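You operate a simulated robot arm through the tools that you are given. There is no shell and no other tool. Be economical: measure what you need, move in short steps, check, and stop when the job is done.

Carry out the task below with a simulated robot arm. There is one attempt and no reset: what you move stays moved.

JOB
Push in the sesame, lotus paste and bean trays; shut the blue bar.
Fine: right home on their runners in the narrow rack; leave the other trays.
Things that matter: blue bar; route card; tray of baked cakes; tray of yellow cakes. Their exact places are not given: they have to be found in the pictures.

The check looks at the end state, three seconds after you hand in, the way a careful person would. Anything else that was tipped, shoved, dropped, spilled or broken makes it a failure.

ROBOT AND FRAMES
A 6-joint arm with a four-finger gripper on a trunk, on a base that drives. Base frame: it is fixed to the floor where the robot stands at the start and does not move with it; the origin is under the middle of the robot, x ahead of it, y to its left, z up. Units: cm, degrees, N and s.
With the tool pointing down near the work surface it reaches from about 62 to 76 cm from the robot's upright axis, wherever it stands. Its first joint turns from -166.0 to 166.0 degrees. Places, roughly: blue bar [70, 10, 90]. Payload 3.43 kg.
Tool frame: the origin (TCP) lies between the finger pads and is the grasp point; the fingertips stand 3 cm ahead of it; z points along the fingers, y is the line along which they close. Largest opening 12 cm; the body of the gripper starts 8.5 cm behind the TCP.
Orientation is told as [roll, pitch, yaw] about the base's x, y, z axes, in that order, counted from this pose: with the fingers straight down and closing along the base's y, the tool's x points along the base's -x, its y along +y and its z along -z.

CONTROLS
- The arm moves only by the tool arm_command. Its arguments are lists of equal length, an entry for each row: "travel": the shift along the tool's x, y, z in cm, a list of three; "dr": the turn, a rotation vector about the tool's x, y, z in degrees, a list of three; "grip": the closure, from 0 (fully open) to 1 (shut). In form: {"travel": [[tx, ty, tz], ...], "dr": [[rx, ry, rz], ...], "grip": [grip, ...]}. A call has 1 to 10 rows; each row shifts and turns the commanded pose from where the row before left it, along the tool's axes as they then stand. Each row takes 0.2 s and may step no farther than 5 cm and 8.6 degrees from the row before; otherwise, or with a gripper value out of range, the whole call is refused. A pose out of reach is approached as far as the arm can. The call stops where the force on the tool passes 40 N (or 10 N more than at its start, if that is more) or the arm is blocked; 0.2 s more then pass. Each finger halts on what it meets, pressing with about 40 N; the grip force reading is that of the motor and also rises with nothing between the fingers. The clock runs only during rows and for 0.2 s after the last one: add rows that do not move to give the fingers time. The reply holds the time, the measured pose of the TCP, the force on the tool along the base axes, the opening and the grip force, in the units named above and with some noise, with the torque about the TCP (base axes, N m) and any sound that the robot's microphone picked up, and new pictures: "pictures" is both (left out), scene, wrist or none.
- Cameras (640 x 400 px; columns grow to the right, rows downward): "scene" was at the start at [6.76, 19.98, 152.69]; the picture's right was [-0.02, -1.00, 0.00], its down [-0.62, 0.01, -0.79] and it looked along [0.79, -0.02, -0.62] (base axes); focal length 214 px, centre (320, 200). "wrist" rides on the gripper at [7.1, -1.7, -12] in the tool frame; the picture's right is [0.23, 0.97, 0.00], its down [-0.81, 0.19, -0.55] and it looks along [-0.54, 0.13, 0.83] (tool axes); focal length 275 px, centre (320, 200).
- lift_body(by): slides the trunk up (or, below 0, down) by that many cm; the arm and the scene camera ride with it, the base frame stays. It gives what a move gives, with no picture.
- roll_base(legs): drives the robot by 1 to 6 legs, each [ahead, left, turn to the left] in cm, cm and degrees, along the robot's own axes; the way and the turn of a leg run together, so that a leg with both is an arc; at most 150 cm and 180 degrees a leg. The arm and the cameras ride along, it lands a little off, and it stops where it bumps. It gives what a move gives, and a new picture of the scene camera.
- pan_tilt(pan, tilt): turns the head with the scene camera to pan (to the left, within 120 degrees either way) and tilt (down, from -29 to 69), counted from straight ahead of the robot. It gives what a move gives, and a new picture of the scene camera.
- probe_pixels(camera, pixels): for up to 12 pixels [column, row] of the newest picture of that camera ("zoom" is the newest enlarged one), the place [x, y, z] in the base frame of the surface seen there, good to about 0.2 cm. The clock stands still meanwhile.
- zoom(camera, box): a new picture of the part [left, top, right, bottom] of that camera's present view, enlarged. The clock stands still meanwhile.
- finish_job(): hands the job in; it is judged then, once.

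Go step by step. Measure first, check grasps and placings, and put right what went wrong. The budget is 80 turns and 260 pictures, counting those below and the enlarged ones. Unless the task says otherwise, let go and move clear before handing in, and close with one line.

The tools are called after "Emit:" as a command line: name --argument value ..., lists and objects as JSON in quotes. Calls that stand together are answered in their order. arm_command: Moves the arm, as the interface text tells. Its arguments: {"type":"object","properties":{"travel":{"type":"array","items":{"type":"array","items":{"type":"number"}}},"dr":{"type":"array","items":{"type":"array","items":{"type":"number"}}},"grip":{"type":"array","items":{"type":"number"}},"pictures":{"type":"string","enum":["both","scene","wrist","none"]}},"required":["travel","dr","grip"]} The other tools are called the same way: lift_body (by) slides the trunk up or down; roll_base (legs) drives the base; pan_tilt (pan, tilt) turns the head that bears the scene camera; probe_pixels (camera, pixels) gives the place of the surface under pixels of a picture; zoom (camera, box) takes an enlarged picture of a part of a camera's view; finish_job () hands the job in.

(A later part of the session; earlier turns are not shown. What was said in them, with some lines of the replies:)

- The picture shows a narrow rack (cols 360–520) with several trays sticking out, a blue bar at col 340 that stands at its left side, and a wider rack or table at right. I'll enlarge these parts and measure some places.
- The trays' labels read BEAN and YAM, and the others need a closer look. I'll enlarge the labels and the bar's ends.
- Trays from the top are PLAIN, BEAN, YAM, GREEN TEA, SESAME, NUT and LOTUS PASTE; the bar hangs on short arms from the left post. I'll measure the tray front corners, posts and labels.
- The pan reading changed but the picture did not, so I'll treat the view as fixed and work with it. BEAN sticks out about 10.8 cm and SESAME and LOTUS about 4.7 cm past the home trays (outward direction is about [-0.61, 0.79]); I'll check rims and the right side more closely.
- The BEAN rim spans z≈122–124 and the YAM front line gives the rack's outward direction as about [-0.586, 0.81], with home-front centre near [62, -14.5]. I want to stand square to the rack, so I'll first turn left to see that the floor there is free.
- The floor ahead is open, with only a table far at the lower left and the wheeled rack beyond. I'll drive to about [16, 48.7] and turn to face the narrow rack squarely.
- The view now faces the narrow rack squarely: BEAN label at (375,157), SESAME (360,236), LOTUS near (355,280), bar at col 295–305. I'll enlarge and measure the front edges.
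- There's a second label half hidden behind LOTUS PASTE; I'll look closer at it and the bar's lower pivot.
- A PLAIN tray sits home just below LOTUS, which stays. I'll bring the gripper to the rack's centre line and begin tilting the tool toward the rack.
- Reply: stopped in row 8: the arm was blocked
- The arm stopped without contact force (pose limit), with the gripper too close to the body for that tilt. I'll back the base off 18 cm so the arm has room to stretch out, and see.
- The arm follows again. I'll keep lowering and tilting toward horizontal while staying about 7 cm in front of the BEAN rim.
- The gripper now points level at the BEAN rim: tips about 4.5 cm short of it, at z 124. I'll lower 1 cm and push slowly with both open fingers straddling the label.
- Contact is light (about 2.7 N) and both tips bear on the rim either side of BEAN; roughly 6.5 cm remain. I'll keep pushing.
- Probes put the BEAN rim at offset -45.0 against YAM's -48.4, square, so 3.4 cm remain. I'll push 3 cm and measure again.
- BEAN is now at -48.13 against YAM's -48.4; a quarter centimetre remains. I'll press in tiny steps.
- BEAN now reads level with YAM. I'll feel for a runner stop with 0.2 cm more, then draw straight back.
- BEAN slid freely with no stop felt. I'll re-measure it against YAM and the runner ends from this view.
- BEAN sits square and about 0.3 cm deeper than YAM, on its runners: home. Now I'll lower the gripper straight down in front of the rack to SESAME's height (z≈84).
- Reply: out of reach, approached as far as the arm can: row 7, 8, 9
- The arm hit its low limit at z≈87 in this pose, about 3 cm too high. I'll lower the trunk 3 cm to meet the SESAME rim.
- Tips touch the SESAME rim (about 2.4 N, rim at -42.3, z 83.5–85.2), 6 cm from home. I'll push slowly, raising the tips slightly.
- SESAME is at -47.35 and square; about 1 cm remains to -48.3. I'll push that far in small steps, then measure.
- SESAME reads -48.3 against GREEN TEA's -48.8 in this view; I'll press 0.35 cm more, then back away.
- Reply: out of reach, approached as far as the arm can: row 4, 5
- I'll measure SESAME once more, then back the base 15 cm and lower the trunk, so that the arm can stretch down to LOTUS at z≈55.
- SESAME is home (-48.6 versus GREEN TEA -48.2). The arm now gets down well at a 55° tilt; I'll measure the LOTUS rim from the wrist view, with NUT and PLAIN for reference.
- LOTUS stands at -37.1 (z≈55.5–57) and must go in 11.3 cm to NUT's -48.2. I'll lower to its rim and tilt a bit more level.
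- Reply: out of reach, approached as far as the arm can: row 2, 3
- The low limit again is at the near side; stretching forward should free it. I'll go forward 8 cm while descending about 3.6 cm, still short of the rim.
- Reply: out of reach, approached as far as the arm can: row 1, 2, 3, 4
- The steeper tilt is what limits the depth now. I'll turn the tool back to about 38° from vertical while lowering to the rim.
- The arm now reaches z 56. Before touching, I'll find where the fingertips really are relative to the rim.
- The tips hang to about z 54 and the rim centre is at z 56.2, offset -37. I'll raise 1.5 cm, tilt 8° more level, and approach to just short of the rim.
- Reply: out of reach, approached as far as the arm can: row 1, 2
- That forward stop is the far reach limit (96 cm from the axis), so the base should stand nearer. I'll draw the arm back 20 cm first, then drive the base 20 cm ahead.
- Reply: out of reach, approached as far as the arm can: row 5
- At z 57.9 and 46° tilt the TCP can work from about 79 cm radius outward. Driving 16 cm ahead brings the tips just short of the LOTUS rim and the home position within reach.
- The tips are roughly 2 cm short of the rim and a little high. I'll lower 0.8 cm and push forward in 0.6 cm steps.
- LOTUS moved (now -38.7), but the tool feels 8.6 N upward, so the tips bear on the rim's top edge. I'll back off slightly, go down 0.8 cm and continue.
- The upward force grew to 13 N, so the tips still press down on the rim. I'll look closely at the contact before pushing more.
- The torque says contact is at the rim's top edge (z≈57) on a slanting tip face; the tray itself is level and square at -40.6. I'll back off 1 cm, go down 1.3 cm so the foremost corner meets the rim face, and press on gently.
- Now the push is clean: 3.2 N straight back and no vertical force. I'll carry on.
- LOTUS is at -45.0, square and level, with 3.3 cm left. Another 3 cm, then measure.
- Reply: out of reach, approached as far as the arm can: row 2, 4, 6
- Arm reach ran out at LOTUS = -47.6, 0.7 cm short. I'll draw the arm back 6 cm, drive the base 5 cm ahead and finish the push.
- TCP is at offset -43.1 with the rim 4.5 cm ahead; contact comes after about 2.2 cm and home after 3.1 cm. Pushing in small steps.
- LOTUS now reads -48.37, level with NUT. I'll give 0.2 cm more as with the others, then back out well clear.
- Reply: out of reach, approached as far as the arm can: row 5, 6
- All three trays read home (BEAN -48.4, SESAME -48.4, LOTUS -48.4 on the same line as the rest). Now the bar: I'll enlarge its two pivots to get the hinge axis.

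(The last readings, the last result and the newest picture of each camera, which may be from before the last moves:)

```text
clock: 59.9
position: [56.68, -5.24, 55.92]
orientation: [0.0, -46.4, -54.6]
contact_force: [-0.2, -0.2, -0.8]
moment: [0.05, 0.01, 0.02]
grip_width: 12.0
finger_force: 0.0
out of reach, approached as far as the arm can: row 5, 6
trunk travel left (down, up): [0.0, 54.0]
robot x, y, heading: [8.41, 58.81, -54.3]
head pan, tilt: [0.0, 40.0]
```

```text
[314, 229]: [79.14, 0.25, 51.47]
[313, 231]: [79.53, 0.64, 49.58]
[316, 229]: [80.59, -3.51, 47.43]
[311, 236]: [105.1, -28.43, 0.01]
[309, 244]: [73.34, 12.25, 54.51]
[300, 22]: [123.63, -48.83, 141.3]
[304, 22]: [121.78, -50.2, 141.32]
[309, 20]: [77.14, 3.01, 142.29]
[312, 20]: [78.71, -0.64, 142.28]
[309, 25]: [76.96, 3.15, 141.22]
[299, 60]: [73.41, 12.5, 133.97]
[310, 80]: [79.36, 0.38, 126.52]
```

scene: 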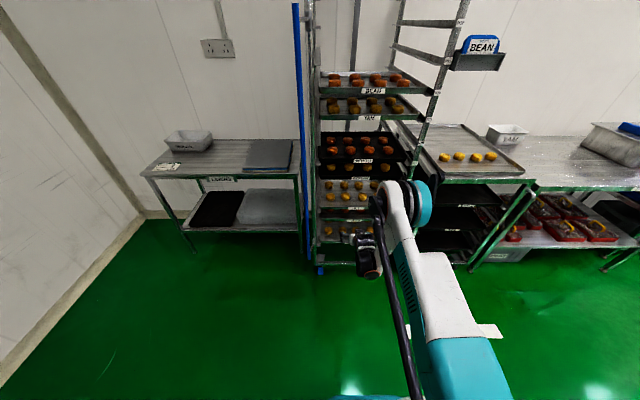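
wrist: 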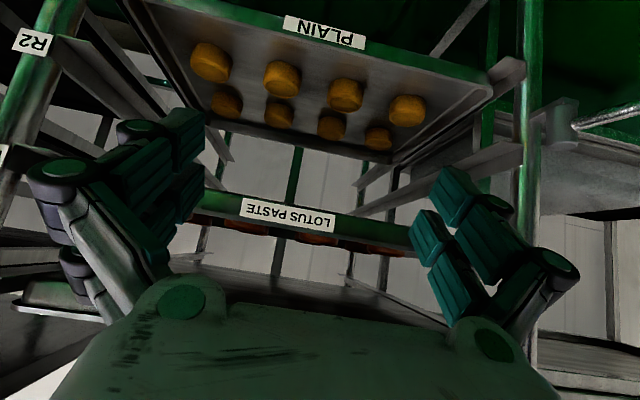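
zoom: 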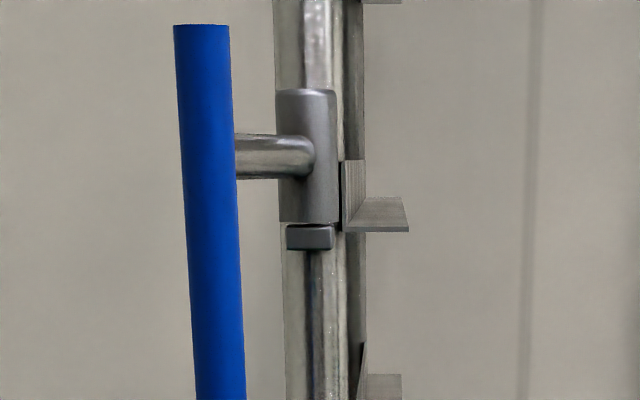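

The hinge axis is about [77.9, 1.9] and the bar centre about [74.1, 11.9], 10.7 cm out, standing open about 105°. I'll raise the gripper to z≈103 (the gap between GREEN TEA and YAM), turning it level.

Emit:
arm_command --travel '[[-3.34, 0, -3.17], [-3.34, 0, -3.17], [-3.34, 0, -3.17], [-3.34, 0, -3.17], [-3.34, 0, -3.17], [-2.9, 0, -2.75], [-3.2, 0, -2.38], [-3.48, 0, -1.97], [-3.7, 0, -1.53], [-3.85, 0, -1.07]]' --dr '[[0, 0, 0], [0, 0, 0], [0, 0, 0], [0, 0, 0], [0, 0, 0], [0, -7, 0], [0, -7, 0], [0, -7, 0], [0, -7, 0], [0, -7, 0]]' --grip '[0, 0, 0, 0, 0, 0, 0, 0, 0, 0]' --pictures "both"

```text
clock: 62.1
position: [56.31, -5.5, 99.15]
orientation: [-0.1, -81.6, -54.8]
contact_force: [0.6, -0.4, -0.1]
moment: [0.02, 0.0, -0.01]
grip_width: 11.99
finger_force: 0.1
trunk travel left (down, up): [0.0, 54.0]
robot x, y, heading: [8.45, 58.56, -54.2]
head pan, tilt: [0.0, 40.0]
```

scene: 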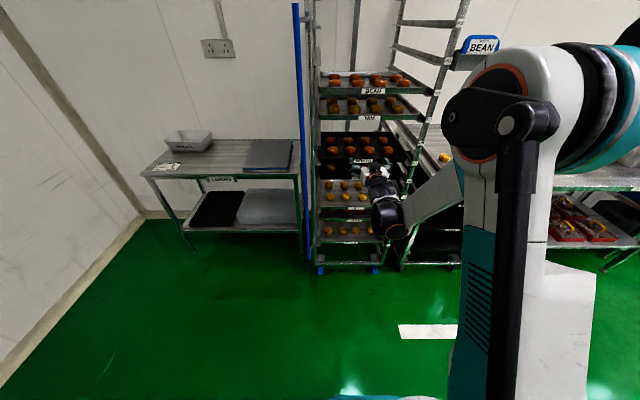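
wrist: 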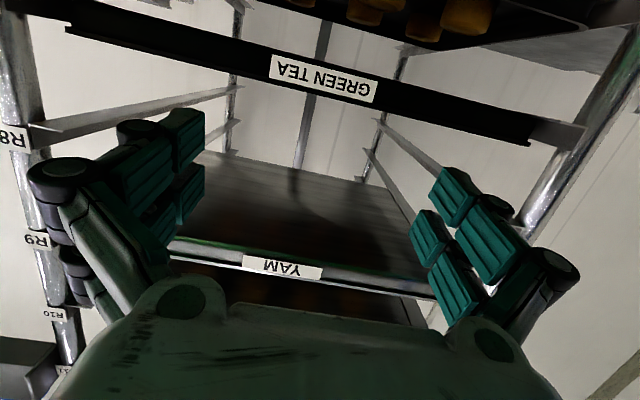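

Next: back off, shift left until the open fingers stand before the bar at e≈67, and look.

Emit:
arm_command --travel '[[-0.89, 0, -4.88], [-0.89, 0, -4.88], [0, 4.92, 0], [0, 4.92, 0], [0, 4.92, 0], [0, 4.92, 0], [0, 4.92, 0], [0, 0, 0]]' --dr '[[0, 0, 0], [0, 0, 0], [0, 0, 0], [0, 0, 0], [0, 0, 0], [0, -3, 0], [0, -3, 0], [0, 0, 0]]' --grip '[0, 0, 0, 0, 0, 0, 0, 0]' --pictures "both"

Emit:
probe_pixels --camera "wrist" --pixels '[[320, 100], [330, 150]]'

```text
clock: 63.9
position: [71.3, 15.89, 102.34]
orientation: [-0.9, -87.5, -54.0]
contact_force: [0.7, -0.2, 0.4]
moment: [0.02, 0.01, -0.04]
grip_width: 11.99
finger_force: 0.0
trunk travel left (down, up): [0.0, 54.0]
robot x, y, heading: [8.38, 58.78, -54.2]
head pan, tilt: [0.0, 40.0]
```

scene: 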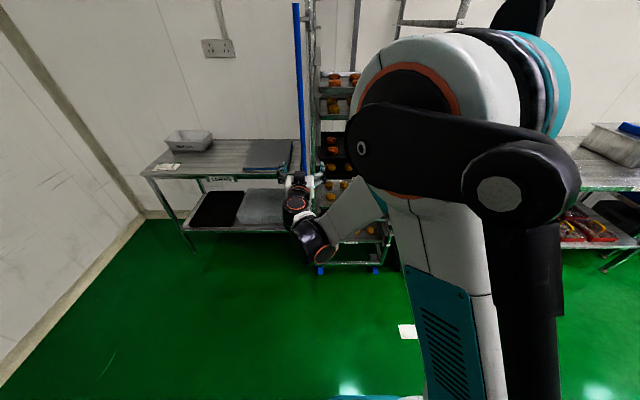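
wrist: 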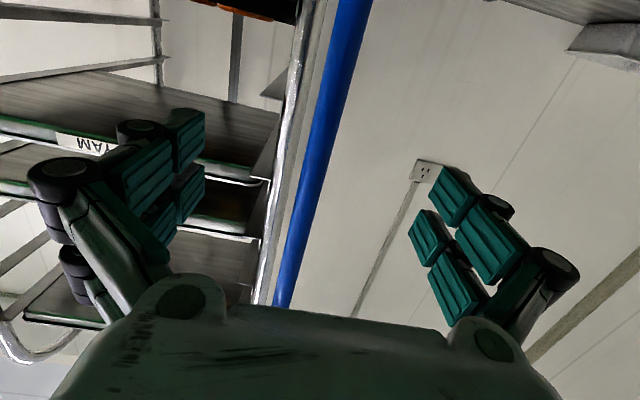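

```text
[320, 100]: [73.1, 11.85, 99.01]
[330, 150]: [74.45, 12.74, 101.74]
```

The bar lies between the open fingers (seen at cols 290–350). I'll advance 4.9 cm so it sits at the grasp point and close loosely around it as a cage.

Emit:
arm_command --travel '[[0, 0, 1.65], [0, 0, 1.65], [0, 0, 1.6], [0, 0, 0], [0, 0, 0], [0, 0, 0]]' --dr '[[0, 0, 0], [0, 0, 0], [0, 0, 0], [0, 0, 0], [0, 0, 0], [0, 0, 0]]' --grip '[0, 0, 0, 0.5, 0.7, 0.7]' --pictures "both"

Emit:
probe_pixels --camera "wrist" --pixels '[[320, 100], [310, 130], [330, 70]]'

```text
clock: 65.3
position: [74.05, 12.22, 102.12]
orientation: [-0.5, -87.5, -54.2]
contact_force: [-0.1, -0.7, 0.2]
moment: [-0.02, 0.04, 0.03]
grip_width: 3.59
finger_force: 0.1
trunk travel left (down, up): [0.0, 54.0]
robot x, y, heading: [8.54, 58.54, -54.1]
head pan, tilt: [0.0, 40.0]
```

scene: 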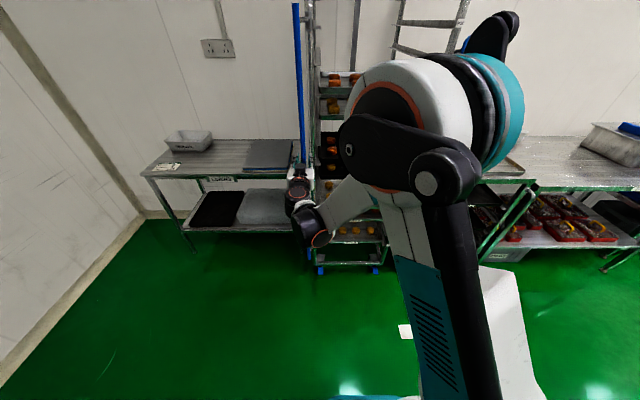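
wrist: 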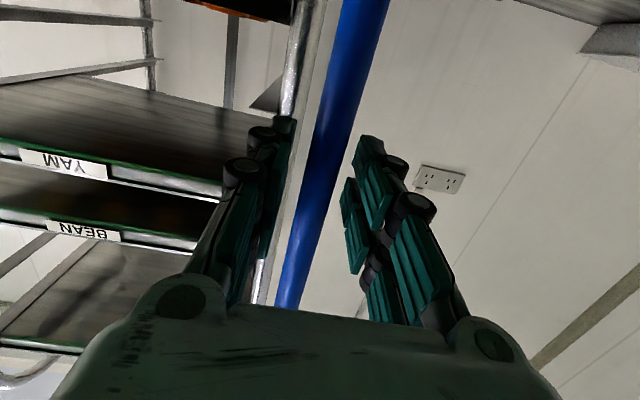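

```text
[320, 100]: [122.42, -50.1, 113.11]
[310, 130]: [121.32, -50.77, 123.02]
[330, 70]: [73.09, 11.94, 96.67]
```

The bar is loosely caged (opening 3.6 cm). I'll sweep it to the right along its arc about the hinge, in small steps.

Emit:
arm_command --travel '[[0, -0.92, -0.16], [0, -0.92, -0.16], [0, -0.93, 0], [0, -0.93, 0], [0, -0.92, 0.16], [0, -0.92, 0.16], [0, -0.88, 0.32], [0, -0.87, 0.32], [0, -0.81, 0.47], [0, -0.81, 0.47]]' --dr '[[0, 0, 0], [0, 0, 0], [0, 0, 0], [0, 0, 0], [0, 0, 0], [0, 0, 0], [0, 0, 0], [0, 0, 0], [0, 0, 0], [0, 0, 0]]' --grip '[0.7, 0.7, 0.7, 0.7, 0.7, 0.7, 0.7, 0.7, 0.7, 0.7]' --pictures "both"

```text
clock: 67.5
position: [67.66, 5.85, 102.1]
orientation: [-0.5, -87.5, -54.3]
contact_force: [0.0, -0.4, -0.1]
moment: [-0.01, 0.0, -0.03]
grip_width: 3.62
finger_force: 0.1
trunk travel left (down, up): [0.0, 54.0]
robot x, y, heading: [8.38, 58.91, -54.2]
head pan, tilt: [0.0, 40.0]
```

scene: 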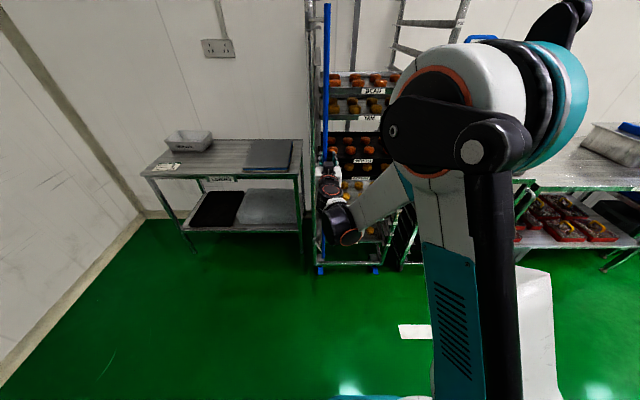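
wrist: 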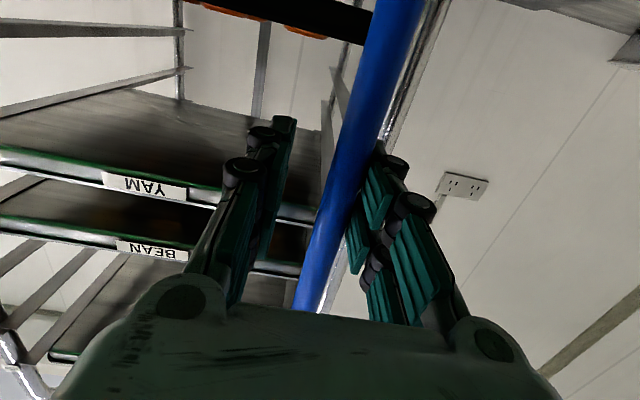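

The bar follows with almost no force and is now about half closed. I'll continue round the arc to about 30° from shut.

Emit:
arm_command --travel '[[0, -0.72, 0.6], [0, -0.71, 0.6], [0, -0.6, 0.71], [0, -0.6, 0.72], [0, -0.26, 0.4], [0, -0.25, 0.39], [0, 0, 0]]' --dr '[[0, 0, 0], [0, 0, 0], [0, 0, 0], [0, 0, 0], [0, 0, 0], [0, 0, 0], [0, 0, 0]]' --grip '[0.7, 0.7, 0.7, 0.7, 0.7, 0.7, 0.7]' --pictures "both"

Emit:
probe_pixels --camera "scene" --pixels '[[331, 40], [332, 60], [333, 100], [310, 20], [318, 20], [334, 20]]'

Emit:
zoom --camera "scene" --box '[290, 0, 370, 60]'

```text
clock: 69.1
position: [66.88, 1.28, 101.79]
orientation: [-0.5, -87.5, -54.3]
contact_force: [-0.4, -0.2, -0.4]
moment: [0.01, 0.01, -0.03]
grip_width: 3.63
finger_force: 0.3
trunk travel left (down, up): [0.0, 54.0]
robot x, y, heading: [8.17, 58.72, -54.3]
head pan, tilt: [0.0, 40.0]
```

scene: 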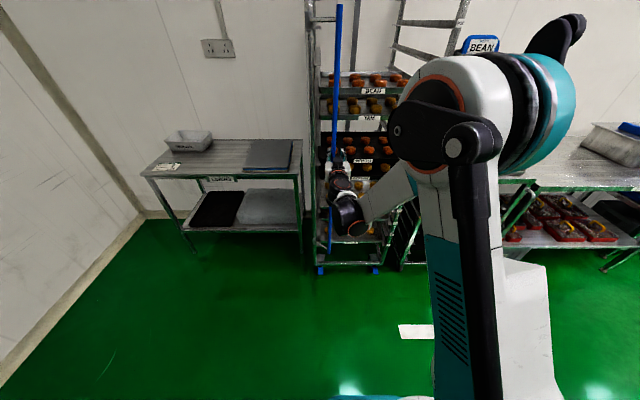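
wrist: 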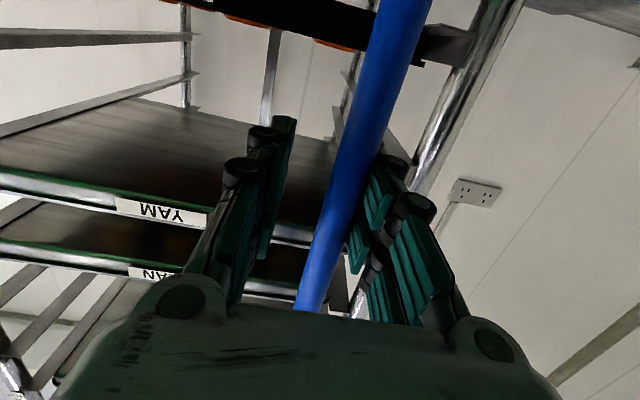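

```text
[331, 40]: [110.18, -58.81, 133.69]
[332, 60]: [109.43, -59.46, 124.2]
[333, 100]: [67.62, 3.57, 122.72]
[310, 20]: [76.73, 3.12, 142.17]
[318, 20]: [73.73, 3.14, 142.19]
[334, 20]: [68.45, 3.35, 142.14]
```

```text
6.67 times, centred on (330, 30) of scene
```

zoom: 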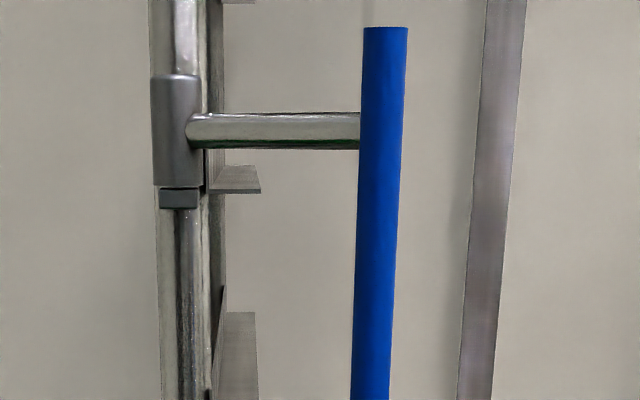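

The bar is about 36° from shut; refined hinge [78.65, 2.6], radius 10.35, so the shut place is near [70.2, -3.5]. I'll centre on the bar and take hold of it.

Emit:
arm_command --travel '[[0, 0.8, 0], [0, 0.6, 0], [0, 0, 0], [0, 0, 0], [0, 0, 0]]' --dr '[[0, 0, 0], [0, 0, 0], [0, 0, 0], [0, 0, 0], [0, 0, 0]]' --grip '[0.7, 0.7, 0.85, 1, 1]' --pictures "wrist"

```text
clock: 70.3
position: [67.88, 1.88, 101.81]
orientation: [0.1, -87.5, -55.1]
contact_force: [-10.1, -1.4, -3.4]
moment: [-0.04, 0.1, -0.05]
grip_width: 1.51
finger_force: 44.3
trunk travel left (down, up): [0.0, 54.0]
robot x, y, heading: [7.96, 58.75, -54.3]
head pan, tilt: [0.0, 40.0]
```

wrist: 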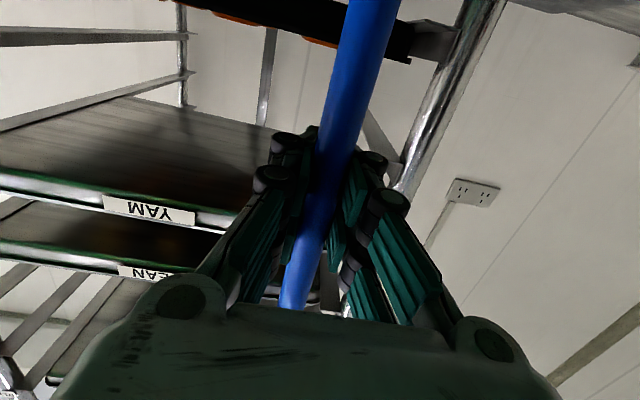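

The bar is held (1.5 cm thick). I'll swing it to about 14° from shut in half-centimetre steps and watch the forces.

Emit:
arm_command --travel '[[0, -0.45, 0.5], [0, -0.35, 0.5], [0, -0.22, 0.52], [0, -0.22, 0.52], [0, -0.17, 0.54], [0, -0.16, 0.54], [0, 0, 0]]' --dr '[[0, 0, 0], [0, 0, 0], [0, 0, 0], [0, 0, 0], [0, 0, 0], [0, 0, 0], [0, 0, 0]]' --grip '[1, 1, 1, 1, 1, 1, 1]' --pictures "both"

Emit:
zoom --camera "scene" --box '[290, 0, 370, 60]'

```text
clock: 71.9
position: [68.19, -1.38, 101.79]
orientation: [0.4, -87.6, -55.2]
contact_force: [-11.8, -4.3, 20.6]
moment: [0.46, 0.55, 0.12]
grip_width: 1.49
finger_force: 44.9
trunk travel left (down, up): [0.0, 54.0]
robot x, y, heading: [8.51, 58.72, -54.2]
head pan, tilt: [0.0, 40.0]
```

scene: 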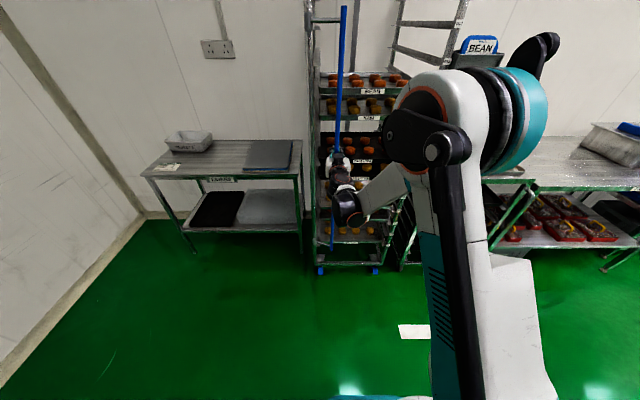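
wrist: 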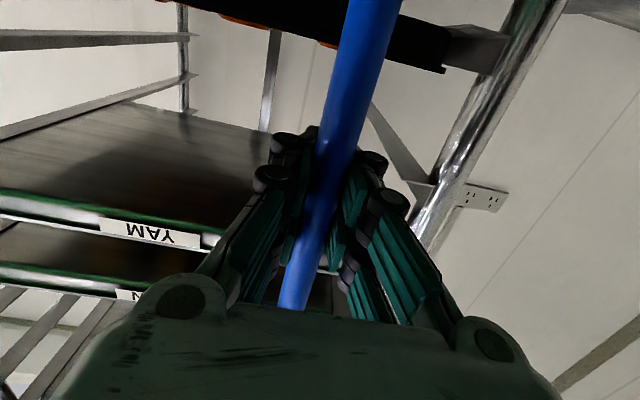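

```text
6.67 times, centred on (330, 30) of scene
```

zoom: 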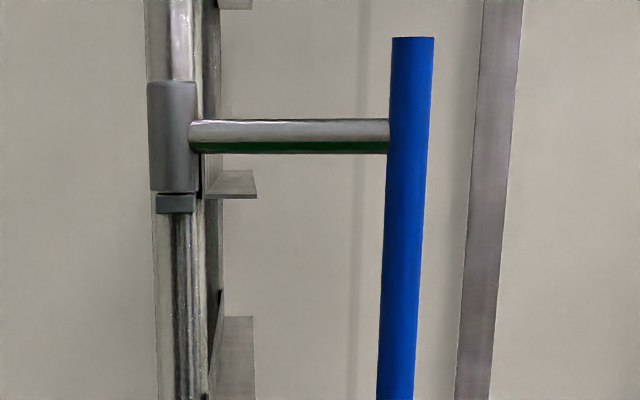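

Holding rigidly builds up side (12 N) and vertical (20 N) strain from the slight down-slant of the tool. I'll loosen for a moment, shift by -0.3 cm sideways and 0.15 up, and regrip.

Emit:
arm_command --travel '[[0, 0, 0], [0, 0, 0], [-0.1, -0.3, 0], [0, 0, 0], [0, 0, 0], [0, 0, 0]]' --dr '[[0, 0, 0], [0, 0, 0], [0, 0, 0], [0, 0, 0], [0, 0, 0], [0, 0, 0]]' --grip '[0.78, 0.78, 0.78, 1, 1, 1]' --pictures "none"

Emit:
probe_pixels --camera "scene" --pixels '[[342, 30], [344, 15], [312, 20], [326, 20], [338, 120]]'

```text
clock: 73.3
position: [68.39, -1.59, 101.65]
orientation: [-0.9, -87.4, -53.8]
contact_force: [5.1, 2.3, -0.3]
moment: [-0.07, -0.17, -0.02]
grip_width: 1.51
finger_force: 44.0
trunk travel left (down, up): [0.0, 54.0]
robot x, y, heading: [8.48, 58.68, -54.1]
head pan, tilt: [0.0, 40.0]
```

```text
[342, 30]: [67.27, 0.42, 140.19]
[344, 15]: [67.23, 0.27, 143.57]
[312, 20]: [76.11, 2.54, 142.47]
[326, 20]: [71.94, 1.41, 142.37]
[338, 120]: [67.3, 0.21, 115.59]
```

The strain is gone. By the arm's direction the bar is about 20° from shut, roughly 3.6 cm to go; I'll bring it in 3 cm.

Emit:
arm_command --travel '[[-0.02, -0.17, 0.5], [-0.02, -0.15, 0.5], [-0.02, -0.12, 0.5], [-0.02, -0.08, 0.5], [-0.02, -0.05, 0.5], [-0.02, -0.03, 0.5], [0, 0, 0]]' --dr '[[0, 0, 0], [0, 0, 0], [0, 0, 0], [0, 0, 0], [0, 0, 0], [0, 0, 0], [0, 0, 0]]' --grip '[1, 1, 1, 1, 1, 1, 1]' --pictures "both"

Emit:
zoom --camera "scene" --box '[290, 0, 370, 60]'

Emit:
probe_pixels --camera "scene" --pixels '[[345, 30], [346, 15], [312, 20], [326, 20], [335, 20], [341, 120]]'

```text
clock: 74.9
position: [69.6, -4.45, 101.77]
orientation: [-1.1, -87.4, -53.7]
contact_force: [1.4, -0.1, 2.9]
moment: [0.24, 0.1, -0.02]
grip_width: 1.5
finger_force: 44.6
trunk travel left (down, up): [0.0, 54.0]
robot x, y, heading: [8.57, 58.7, -54.3]
head pan, tilt: [0.0, 40.0]
```

scene: 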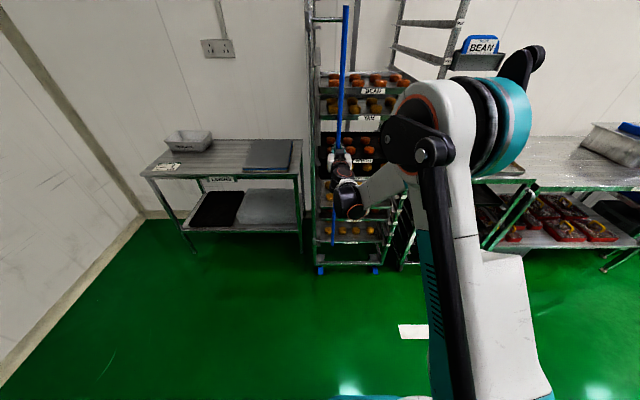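
wrist: 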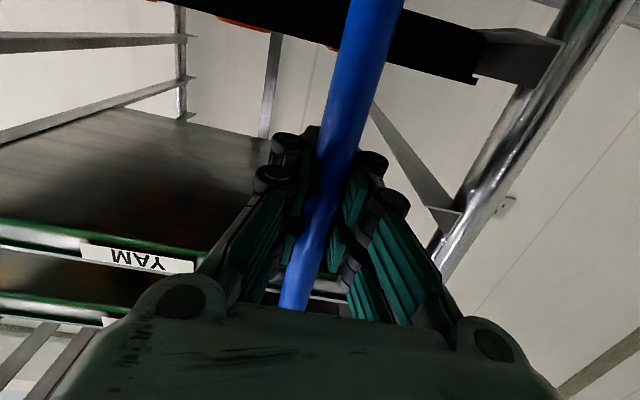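

```text
6.67 times, centred on (330, 30) of scene
```

zoom: 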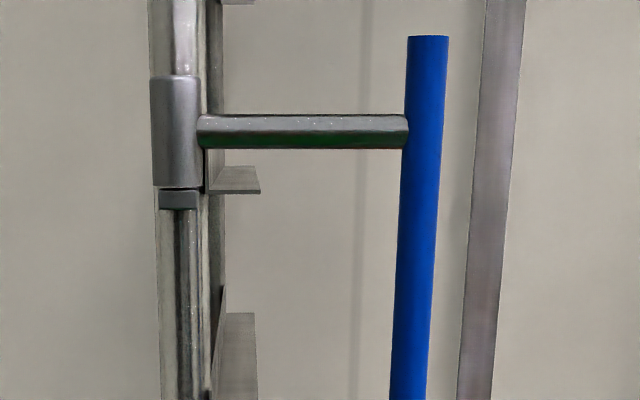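

```text
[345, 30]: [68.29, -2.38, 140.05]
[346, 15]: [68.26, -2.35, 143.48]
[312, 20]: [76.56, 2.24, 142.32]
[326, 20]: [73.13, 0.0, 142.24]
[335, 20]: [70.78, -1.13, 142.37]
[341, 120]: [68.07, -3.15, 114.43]
```

About 6° remain by the arm's direction. I'll bring it in another 1.1 cm, watching for a stop.

Emit:
arm_command --travel '[[-0.02, -0.03, 0.4], [-0.02, -0.02, 0.4], [-0.01, 0, 0.3], [0, 0, 0]]' --dr '[[0, 0, 0], [0, 0, 0], [0, 0, 0], [0, 0, 0]]' --grip '[1, 1, 1, 1]' --pictures "scene"

Emit:
zoom --camera "scene" --box '[290, 0, 370, 60]'

Emit:
probe_pixels --camera "scene" --pixels '[[345, 30], [346, 15], [312, 20], [318, 20], [326, 20], [335, 20], [341, 120]]'

```text
clock: 75.9
position: [70.23, -5.18, 101.81]
orientation: [-0.4, -87.5, -54.3]
contact_force: [-8.2, 13.6, -15.3]
moment: [-0.16, -0.18, 0.03]
grip_width: 1.47
finger_force: 44.6
trunk travel left (down, up): [0.0, 54.0]
robot x, y, heading: [8.38, 58.82, -54.2]
head pan, tilt: [0.0, 40.0]
```

scene: 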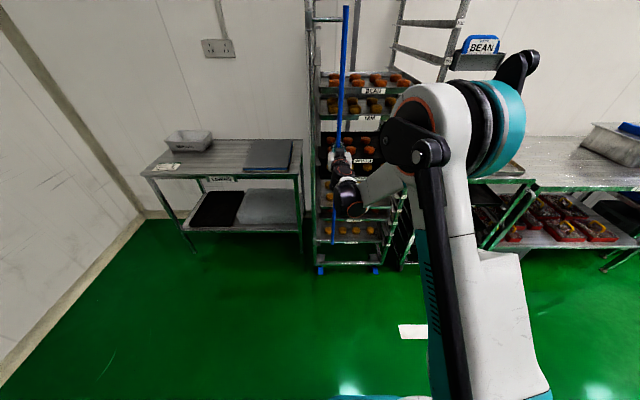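

```text
6.67 times, centred on (330, 30) of scene
```

zoom: 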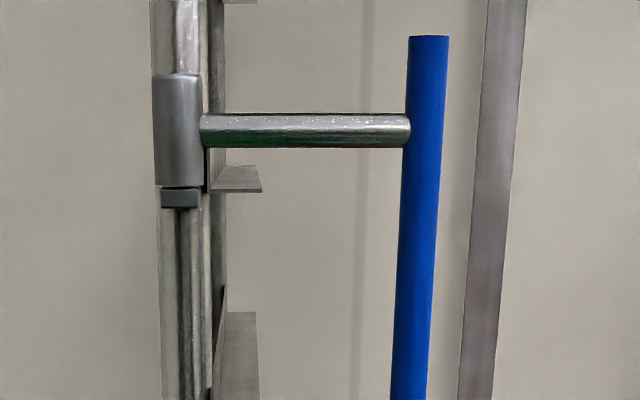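

```text
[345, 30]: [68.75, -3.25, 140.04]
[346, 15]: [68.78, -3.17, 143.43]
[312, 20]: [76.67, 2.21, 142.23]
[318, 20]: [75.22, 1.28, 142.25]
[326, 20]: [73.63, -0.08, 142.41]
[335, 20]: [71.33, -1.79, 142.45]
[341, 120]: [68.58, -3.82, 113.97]
```

The arm is now parallel to the rack front (within 2°) and a 16 N push-back shows the stop: it is shut. I'll open moderately and draw straight back.

Emit:
arm_command --travel '[[0, 0, 0], [0, 0, 0], [0, 0, 0], [0, 0, -2], [0, 0, -3], [0, 0, -4], [0, 0, -4], [0, 0, -4]]' --dr '[[0, 0, 0], [0, 0, 0], [0, 0, 0], [0, 0, 0], [0, 0, 0], [0, 0, 0], [0, 0, 0], [0, 0, 0]]' --grip '[0.8, 0.6, 0.6, 0.6, 0.6, 0.6, 0.6, 0.6]' --pictures "both"

Emit:
zoom --camera "scene" --box '[280, 0, 460, 280]'

Emit:
probe_pixels --camera "scene" --pixels '[[345, 30], [318, 20], [335, 20], [341, 110], [335, 225], [333, 240], [374, 91], [370, 118], [363, 161], [357, 207]]'

```text
clock: 77.7
position: [60.56, 8.57, 102.76]
orientation: [-0.6, -87.5, -54.2]
contact_force: [0.3, -1.0, 0.0]
moment: [-0.03, 0.03, 0.0]
grip_width: 4.81
finger_force: 0.1
trunk travel left (down, up): [0.0, 54.0]
robot x, y, heading: [8.45, 58.8, -54.2]
head pan, tilt: [0.0, 40.0]
```

scene: 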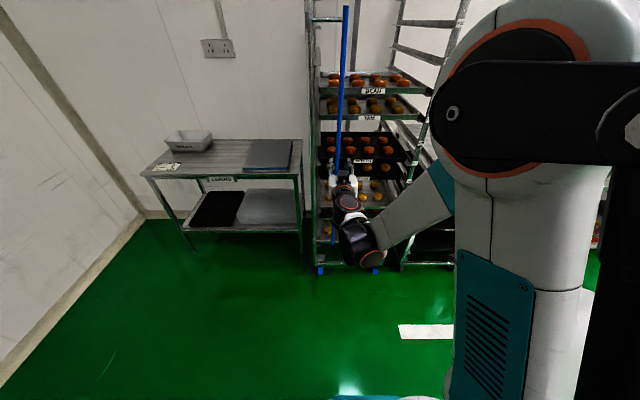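
wrist: 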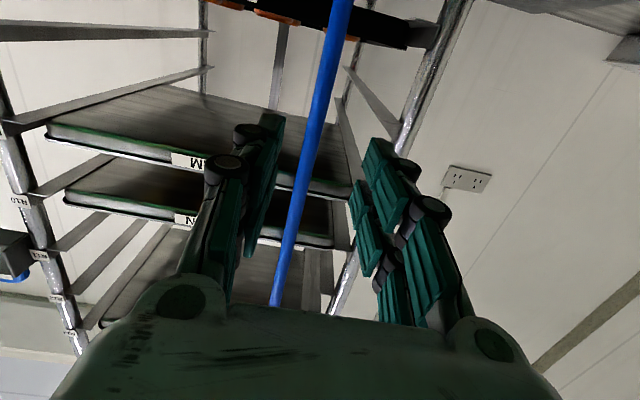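

```text
1.43 times, centred on (370, 140) of scene
```

zoom: 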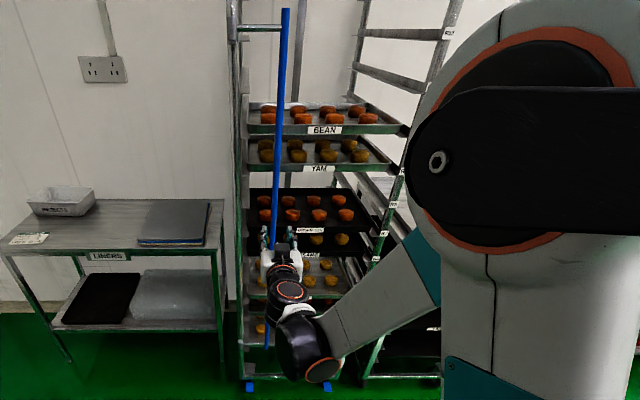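

```text
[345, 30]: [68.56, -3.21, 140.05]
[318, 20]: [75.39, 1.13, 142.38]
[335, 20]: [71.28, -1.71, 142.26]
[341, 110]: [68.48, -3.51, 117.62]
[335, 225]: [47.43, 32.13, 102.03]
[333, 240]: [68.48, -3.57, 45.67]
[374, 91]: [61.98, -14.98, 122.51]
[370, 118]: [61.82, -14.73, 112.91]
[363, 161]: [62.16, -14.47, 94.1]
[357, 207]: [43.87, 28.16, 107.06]
```

Released, the bar stays at the shut place (arm direction within about 1° of the rack front), and the trays are unmoved. I'll confirm with a light push by the closed fingertips against it.

Emit:
arm_command --travel '[[0, -0.5, 0], [0, 0, 3], [0, 0, 3], [0, 0, 2.5], [0, 0, 1], [0, 0, 0.5], [0, 0, 0.4], [0, 0, 0.4], [0, 0, 0.4], [0, 0, 0.3]]' --dr '[[0, 0, 0], [0, 0, 0], [0, 0, 0], [0, 0, 0], [0, 0, 0], [0, 0, 0], [0, 0, 0], [0, 0, 0], [0, 0, 0], [0, 0, 0]]' --grip '[1, 1, 1, 1, 1, 1, 1, 1, 1, 1]' --pictures "both"

Emit:
probe_pixels --camera "scene" --pixels '[[345, 30], [318, 20], [335, 20], [341, 110], [333, 240]]'

```text
clock: 79.9
position: [66.66, -1.06, 102.03]
orientation: [-0.5, -87.5, -54.2]
contact_force: [-0.2, 0.8, -0.9]
moment: [0.01, -0.02, -0.01]
grip_width: 0.0
finger_force: 33.4
trunk travel left (down, up): [0.0, 54.0]
robot x, y, heading: [8.16, 58.88, -54.2]
head pan, tilt: [0.0, 40.0]
```

scene: 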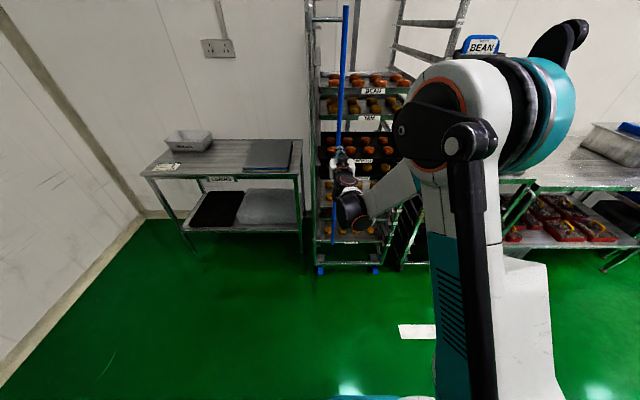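
wrist: 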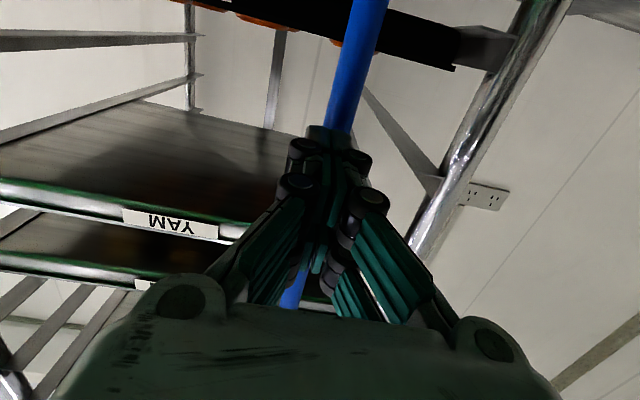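

```text
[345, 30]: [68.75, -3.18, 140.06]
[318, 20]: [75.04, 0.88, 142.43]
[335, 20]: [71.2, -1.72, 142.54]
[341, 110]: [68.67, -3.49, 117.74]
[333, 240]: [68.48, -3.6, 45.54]
```

No contact yet (force near zero) with the tips right at the bar. A little farther in small steps.

Emit:
arm_command --travel '[[0, 0, 0.3], [0, 0, 0.3], [0, 0, 0.3], [0, 0, 0.3], [0, 0, 0]]' --dr '[[0, 0, 0], [0, 0, 0], [0, 0, 0], [0, 0, 0], [0, 0, 0]]' --grip '[1, 1, 1, 1, 1]' --pictures "scene"

Emit:
probe_pixels --camera "scene" --pixels '[[345, 30], [318, 20], [335, 20], [341, 110], [333, 240]]'

```text
clock: 80.6
position: [66.73, -1.42, 102.13]
orientation: [0.2, -87.5, -55.0]
contact_force: [-8.8, 12.4, -0.7]
moment: [-0.24, -0.15, 0.09]
grip_width: 0.02
finger_force: 33.6
trunk travel left (down, up): [0.0, 54.0]
robot x, y, heading: [8.01, 58.82, -54.2]
head pan, tilt: [0.0, 40.0]
stopped in row 3: the force on the tool passed its limit at 46 N (the readings are from after the stop); the commanded pose is now the measured one
```

scene: 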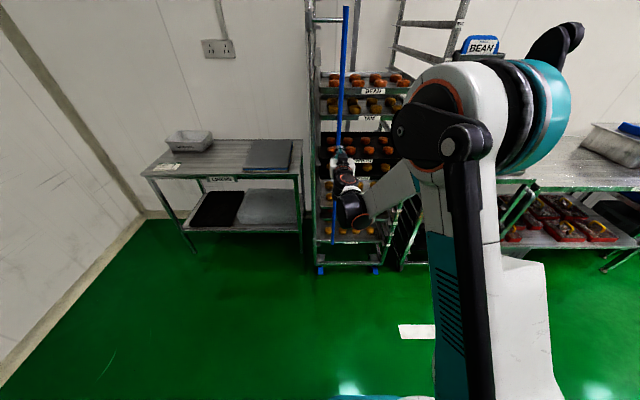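

```text
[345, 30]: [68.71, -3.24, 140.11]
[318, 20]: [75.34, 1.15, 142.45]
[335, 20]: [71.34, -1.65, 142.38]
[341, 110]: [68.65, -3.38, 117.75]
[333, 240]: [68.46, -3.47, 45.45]
```

The bar met a firm stop at 46 N and did not budge, so it is fully shut. I'll draw straight back and check the whole rack a last time.

Emit:
arm_command --travel '[[0, 0, -2], [0, 0, -4], [0, 0, -4], [0, 0, -4], [0, 0, 0]]' --dr '[[0, 0, 0], [0, 0, 0], [0, 0, 0], [0, 0, 0], [0, 0, 0]]' --grip '[1, 1, 1, 1, 1]' --pictures "none"

Emit:
roll_base --legs '[[-30, 0, 0]]'

Emit:
zoom --camera "scene" --box '[270, 0, 480, 260]'

```text
clock: 81.8
position: [58.71, 9.89, 102.44]
orientation: [0.2, -87.5, -55.0]
contact_force: [0.1, 0.4, 1.2]
moment: [0.06, -0.01, 0.0]
grip_width: 0.0
finger_force: 33.2
trunk travel left (down, up): [0.0, 54.0]
robot x, y, heading: [8.08, 58.36, -53.9]
head pan, tilt: [0.0, 40.0]
```

```text
clock: 83.8
position: [41.32, 33.4, 102.31]
orientation: [0.3, -87.5, -55.5]
contact_force: [-0.2, 0.0, 0.0]
moment: [-0.01, -0.01, 0.02]
grip_width: 0.02
finger_force: 33.8
trunk travel left (down, up): [0.0, 54.0]
robot x, y, heading: [-8.79, 82.47, -54.6]
head pan, tilt: [0.0, 40.0]
```

scene: 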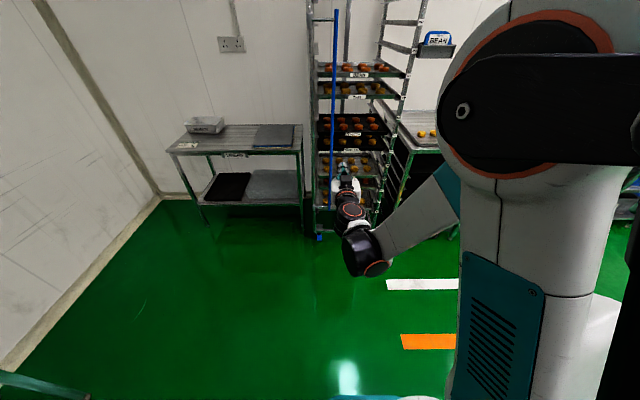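

```text
1.54 times, centred on (375, 130) of scene
```

zoom: 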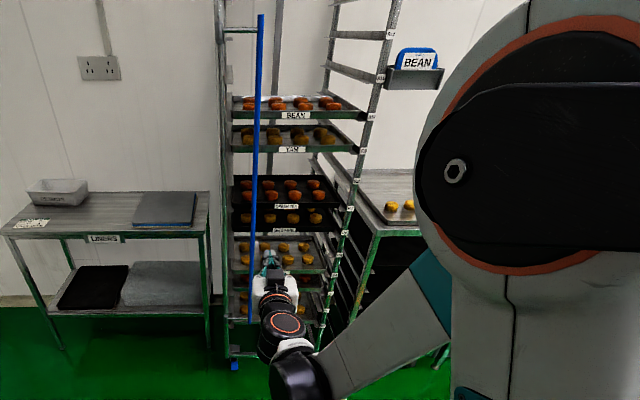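

The bar stands shut across the tray fronts and everything else is in place. One last probe of the labels and rack post before handing in.

Emit:
probe_pixels --camera "zoom" --pixels '[[296, 115], [292, 149], [286, 206], [284, 231], [262, 60], [368, 115], [310, 318], [290, 262]]'

```text
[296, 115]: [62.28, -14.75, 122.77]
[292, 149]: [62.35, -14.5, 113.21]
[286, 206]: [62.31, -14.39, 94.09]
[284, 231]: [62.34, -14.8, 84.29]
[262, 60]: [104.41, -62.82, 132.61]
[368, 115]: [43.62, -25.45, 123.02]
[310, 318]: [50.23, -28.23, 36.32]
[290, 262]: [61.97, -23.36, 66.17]
```

BEAN, YAM, GREEN TEA and SESAME labels all lie on one line, and the rack has not moved. LOTUS was last measured flush too, so I'm handing in.

Emit:
finish_job

```text
The job is handed in.
```

The bean, sesame and lotus paste trays are pushed home on their runners in the narrow rack, the blue bar is shut against its stop, and the other trays were left where they were.
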